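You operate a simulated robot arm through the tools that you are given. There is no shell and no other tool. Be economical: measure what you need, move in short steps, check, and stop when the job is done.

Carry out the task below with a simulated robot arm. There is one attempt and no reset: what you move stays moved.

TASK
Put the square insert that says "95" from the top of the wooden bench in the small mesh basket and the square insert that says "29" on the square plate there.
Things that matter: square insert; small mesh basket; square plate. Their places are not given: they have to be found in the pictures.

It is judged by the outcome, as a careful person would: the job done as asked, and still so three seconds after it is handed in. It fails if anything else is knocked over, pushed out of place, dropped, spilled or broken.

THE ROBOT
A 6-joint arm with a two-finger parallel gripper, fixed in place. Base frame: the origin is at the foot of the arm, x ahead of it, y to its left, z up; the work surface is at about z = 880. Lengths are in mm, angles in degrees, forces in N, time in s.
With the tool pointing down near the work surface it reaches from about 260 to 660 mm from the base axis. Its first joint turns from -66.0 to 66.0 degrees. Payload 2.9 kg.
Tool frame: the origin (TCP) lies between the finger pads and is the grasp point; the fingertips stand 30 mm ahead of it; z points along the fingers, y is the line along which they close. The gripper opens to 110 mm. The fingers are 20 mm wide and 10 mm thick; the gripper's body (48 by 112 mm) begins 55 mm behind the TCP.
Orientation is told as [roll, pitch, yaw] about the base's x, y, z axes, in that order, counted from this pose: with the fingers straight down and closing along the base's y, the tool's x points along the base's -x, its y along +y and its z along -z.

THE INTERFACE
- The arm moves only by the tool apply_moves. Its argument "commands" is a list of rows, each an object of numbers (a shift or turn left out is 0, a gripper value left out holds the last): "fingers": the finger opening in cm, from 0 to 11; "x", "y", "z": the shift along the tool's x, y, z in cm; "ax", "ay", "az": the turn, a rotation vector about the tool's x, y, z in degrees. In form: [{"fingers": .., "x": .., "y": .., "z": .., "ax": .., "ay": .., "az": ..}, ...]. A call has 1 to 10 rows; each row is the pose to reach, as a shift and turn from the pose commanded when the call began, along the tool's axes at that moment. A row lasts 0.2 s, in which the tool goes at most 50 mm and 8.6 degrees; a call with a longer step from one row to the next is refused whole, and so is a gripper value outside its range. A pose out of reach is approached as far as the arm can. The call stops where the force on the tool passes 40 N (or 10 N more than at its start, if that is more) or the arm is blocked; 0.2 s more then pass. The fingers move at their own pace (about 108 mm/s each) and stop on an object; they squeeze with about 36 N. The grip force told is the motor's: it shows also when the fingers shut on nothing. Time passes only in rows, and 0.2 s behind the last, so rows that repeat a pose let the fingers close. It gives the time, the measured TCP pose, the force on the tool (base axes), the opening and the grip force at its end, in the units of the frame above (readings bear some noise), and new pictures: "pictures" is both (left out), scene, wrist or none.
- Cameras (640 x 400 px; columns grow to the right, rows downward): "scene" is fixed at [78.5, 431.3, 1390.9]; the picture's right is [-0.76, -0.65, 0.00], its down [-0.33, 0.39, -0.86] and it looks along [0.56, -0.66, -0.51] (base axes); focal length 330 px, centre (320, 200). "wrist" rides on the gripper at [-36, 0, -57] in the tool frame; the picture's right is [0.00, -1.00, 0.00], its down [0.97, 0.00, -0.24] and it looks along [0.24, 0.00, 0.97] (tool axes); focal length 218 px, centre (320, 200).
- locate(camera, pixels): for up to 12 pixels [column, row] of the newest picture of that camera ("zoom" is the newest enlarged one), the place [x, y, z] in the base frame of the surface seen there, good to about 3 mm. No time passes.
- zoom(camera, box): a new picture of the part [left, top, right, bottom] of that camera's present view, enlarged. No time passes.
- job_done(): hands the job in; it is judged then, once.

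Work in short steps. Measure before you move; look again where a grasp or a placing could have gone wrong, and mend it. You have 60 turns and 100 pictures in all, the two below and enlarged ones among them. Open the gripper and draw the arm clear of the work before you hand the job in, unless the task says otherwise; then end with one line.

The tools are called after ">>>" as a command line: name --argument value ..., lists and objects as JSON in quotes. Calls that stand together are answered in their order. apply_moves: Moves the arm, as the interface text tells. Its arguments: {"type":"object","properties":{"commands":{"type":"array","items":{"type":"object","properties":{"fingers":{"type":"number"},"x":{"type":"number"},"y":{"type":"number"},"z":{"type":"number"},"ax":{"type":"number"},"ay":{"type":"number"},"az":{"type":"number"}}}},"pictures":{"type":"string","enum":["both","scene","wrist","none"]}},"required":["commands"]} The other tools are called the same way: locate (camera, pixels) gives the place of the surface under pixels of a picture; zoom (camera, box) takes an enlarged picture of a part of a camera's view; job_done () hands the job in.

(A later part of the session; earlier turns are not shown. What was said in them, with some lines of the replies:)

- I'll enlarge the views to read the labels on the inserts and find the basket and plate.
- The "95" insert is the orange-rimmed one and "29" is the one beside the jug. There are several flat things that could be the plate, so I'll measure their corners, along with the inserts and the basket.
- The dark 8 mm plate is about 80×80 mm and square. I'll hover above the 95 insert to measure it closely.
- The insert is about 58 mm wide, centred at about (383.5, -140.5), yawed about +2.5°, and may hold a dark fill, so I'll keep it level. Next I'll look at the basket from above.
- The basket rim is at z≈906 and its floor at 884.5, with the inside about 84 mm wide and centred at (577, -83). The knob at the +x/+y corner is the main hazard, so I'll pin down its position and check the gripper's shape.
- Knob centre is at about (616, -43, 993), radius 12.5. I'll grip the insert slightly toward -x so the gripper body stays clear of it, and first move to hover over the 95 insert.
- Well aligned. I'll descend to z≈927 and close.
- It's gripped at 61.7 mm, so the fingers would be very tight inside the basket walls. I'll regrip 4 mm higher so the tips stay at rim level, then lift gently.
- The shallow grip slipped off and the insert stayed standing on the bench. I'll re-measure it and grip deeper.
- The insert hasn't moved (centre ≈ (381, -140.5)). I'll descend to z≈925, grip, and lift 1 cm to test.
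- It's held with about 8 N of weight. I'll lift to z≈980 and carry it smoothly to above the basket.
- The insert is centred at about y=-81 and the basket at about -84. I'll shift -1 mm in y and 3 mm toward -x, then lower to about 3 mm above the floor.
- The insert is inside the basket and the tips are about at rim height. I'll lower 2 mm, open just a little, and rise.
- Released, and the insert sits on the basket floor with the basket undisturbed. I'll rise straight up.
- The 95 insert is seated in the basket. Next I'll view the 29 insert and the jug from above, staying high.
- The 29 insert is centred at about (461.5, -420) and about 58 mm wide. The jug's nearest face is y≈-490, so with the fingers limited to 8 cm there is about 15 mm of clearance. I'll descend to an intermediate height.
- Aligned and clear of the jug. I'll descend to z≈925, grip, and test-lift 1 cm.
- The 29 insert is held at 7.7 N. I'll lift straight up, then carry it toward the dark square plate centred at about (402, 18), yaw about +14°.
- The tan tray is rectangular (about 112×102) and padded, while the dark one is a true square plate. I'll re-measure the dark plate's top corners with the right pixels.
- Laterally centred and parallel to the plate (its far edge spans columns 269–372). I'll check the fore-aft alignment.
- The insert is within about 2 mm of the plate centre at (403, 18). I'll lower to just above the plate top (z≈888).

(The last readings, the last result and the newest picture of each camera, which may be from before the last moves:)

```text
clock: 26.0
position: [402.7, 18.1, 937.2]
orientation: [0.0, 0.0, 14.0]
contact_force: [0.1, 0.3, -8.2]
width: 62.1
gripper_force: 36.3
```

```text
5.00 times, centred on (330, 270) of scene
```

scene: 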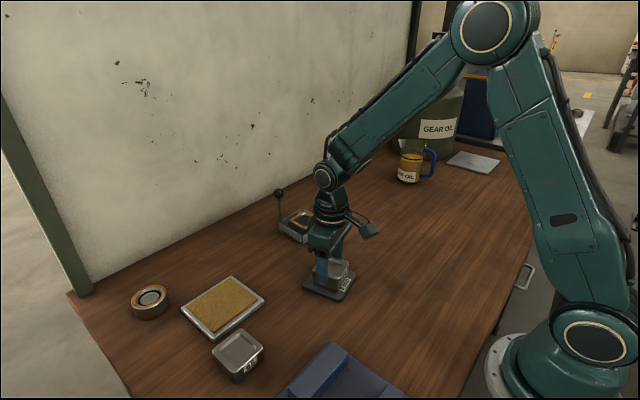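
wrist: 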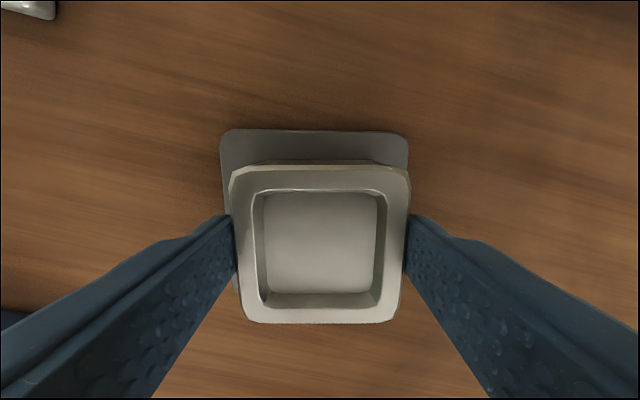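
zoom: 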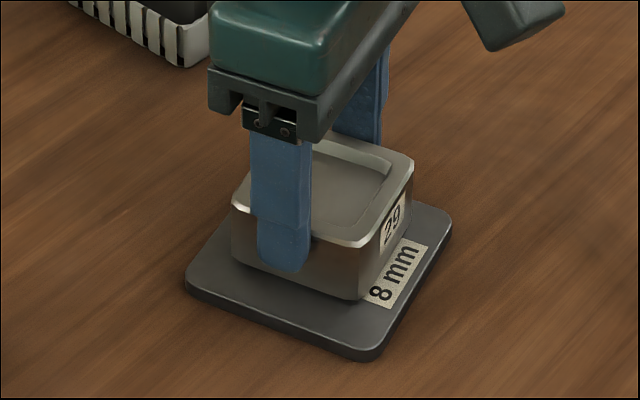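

It's just above the plate; the plate centre shows about 2–3 mm to the left (column 314), so I'll nudge it, lower gently until contact, and open slightly.

>>> apply_moves --commands '[{"y": 0.2}, {"y": 0.2, "z": 0.12}, {"y": 0.2, "z": 0.22}, {"y": 0.2, "z": 0.22, "fingers": 6.6}, {"y": 0.2, "z": 0.22, "fingers": 8}, {"y": 0.2, "z": 0.22}]' --pictures "both"

>>> zoom --camera "scene" --box '[280, 230, 380, 310]'

```text
clock: 27.4
position: [402.2, 20.0, 934.1]
orientation: [0.0, 0.0, 13.9]
contact_force: [-0.6, -0.1, -0.4]
width: 79.9
gripper_force: 0.2
```

scene: 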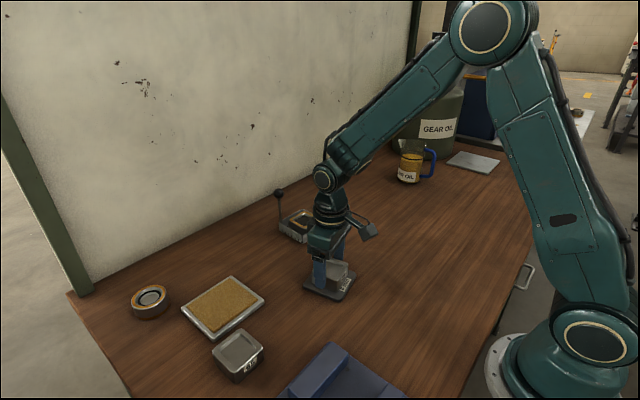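
wrist: 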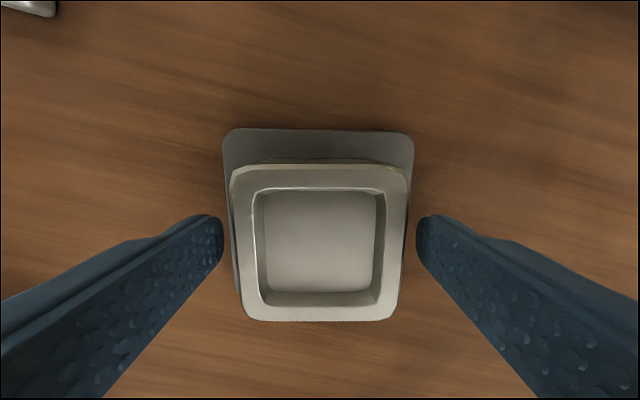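

```text
5.00 times, centred on (330, 270) of scene
```

zoom: 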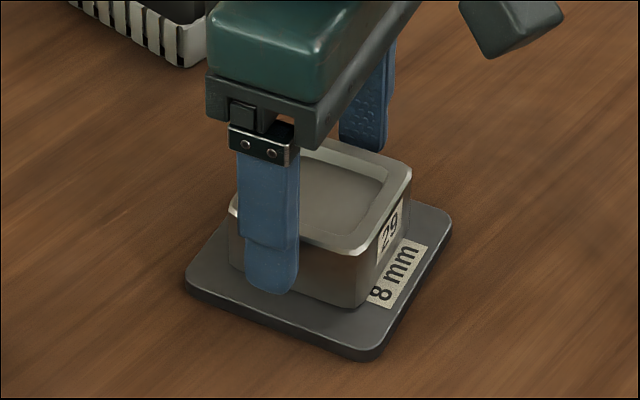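

Released and resting flat on the plate. I'll rise clear and check everything.

>>> apply_moves --commands '[{"z": -1}, {"z": -4}, {"z": -8}, {"z": -12}, {"z": -16}, {"z": -20, "y": -3}, {"z": -23, "y": -7}, {"z": -24, "y": -11}, {"z": -24, "y": -15}, {"z": -24, "y": -15}]' --pictures "both"

>>> zoom --camera "scene" --box '[250, 180, 390, 310]'

```text
clock: 29.6
position: [439.7, -124.2, 1175.3]
orientation: [0.0, 0.0, 14.0]
contact_force: [-0.4, -1.4, -0.2]
width: 80.2
gripper_force: 0.0
```

scene: 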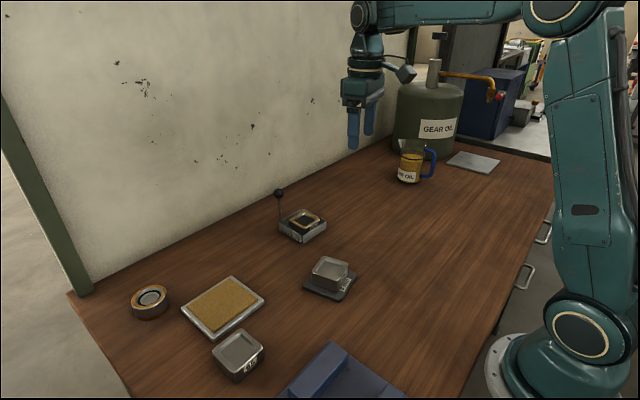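
wrist: 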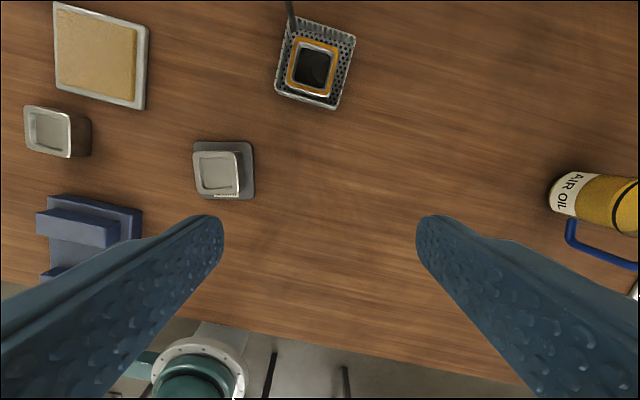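

```text
3.08 times, centred on (320, 245) of scene
```

zoom: 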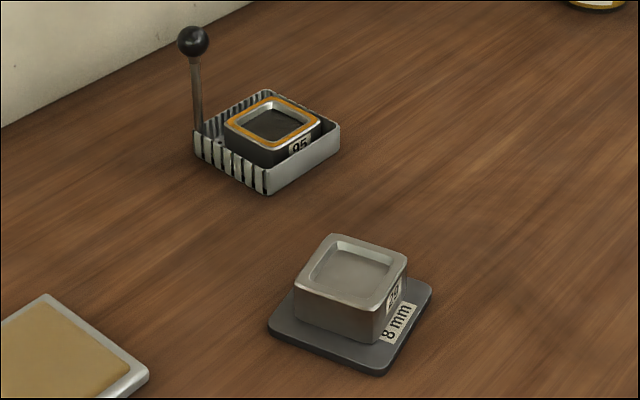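

Both inserts are in place, nothing else moved, and the arm is clear with the gripper open.

>>> job_done

```text
The job is handed in.
```

The "95" insert is in the small mesh basket and the "29" insert is on the dark square plate marked "8 mm", with nothing else moved.
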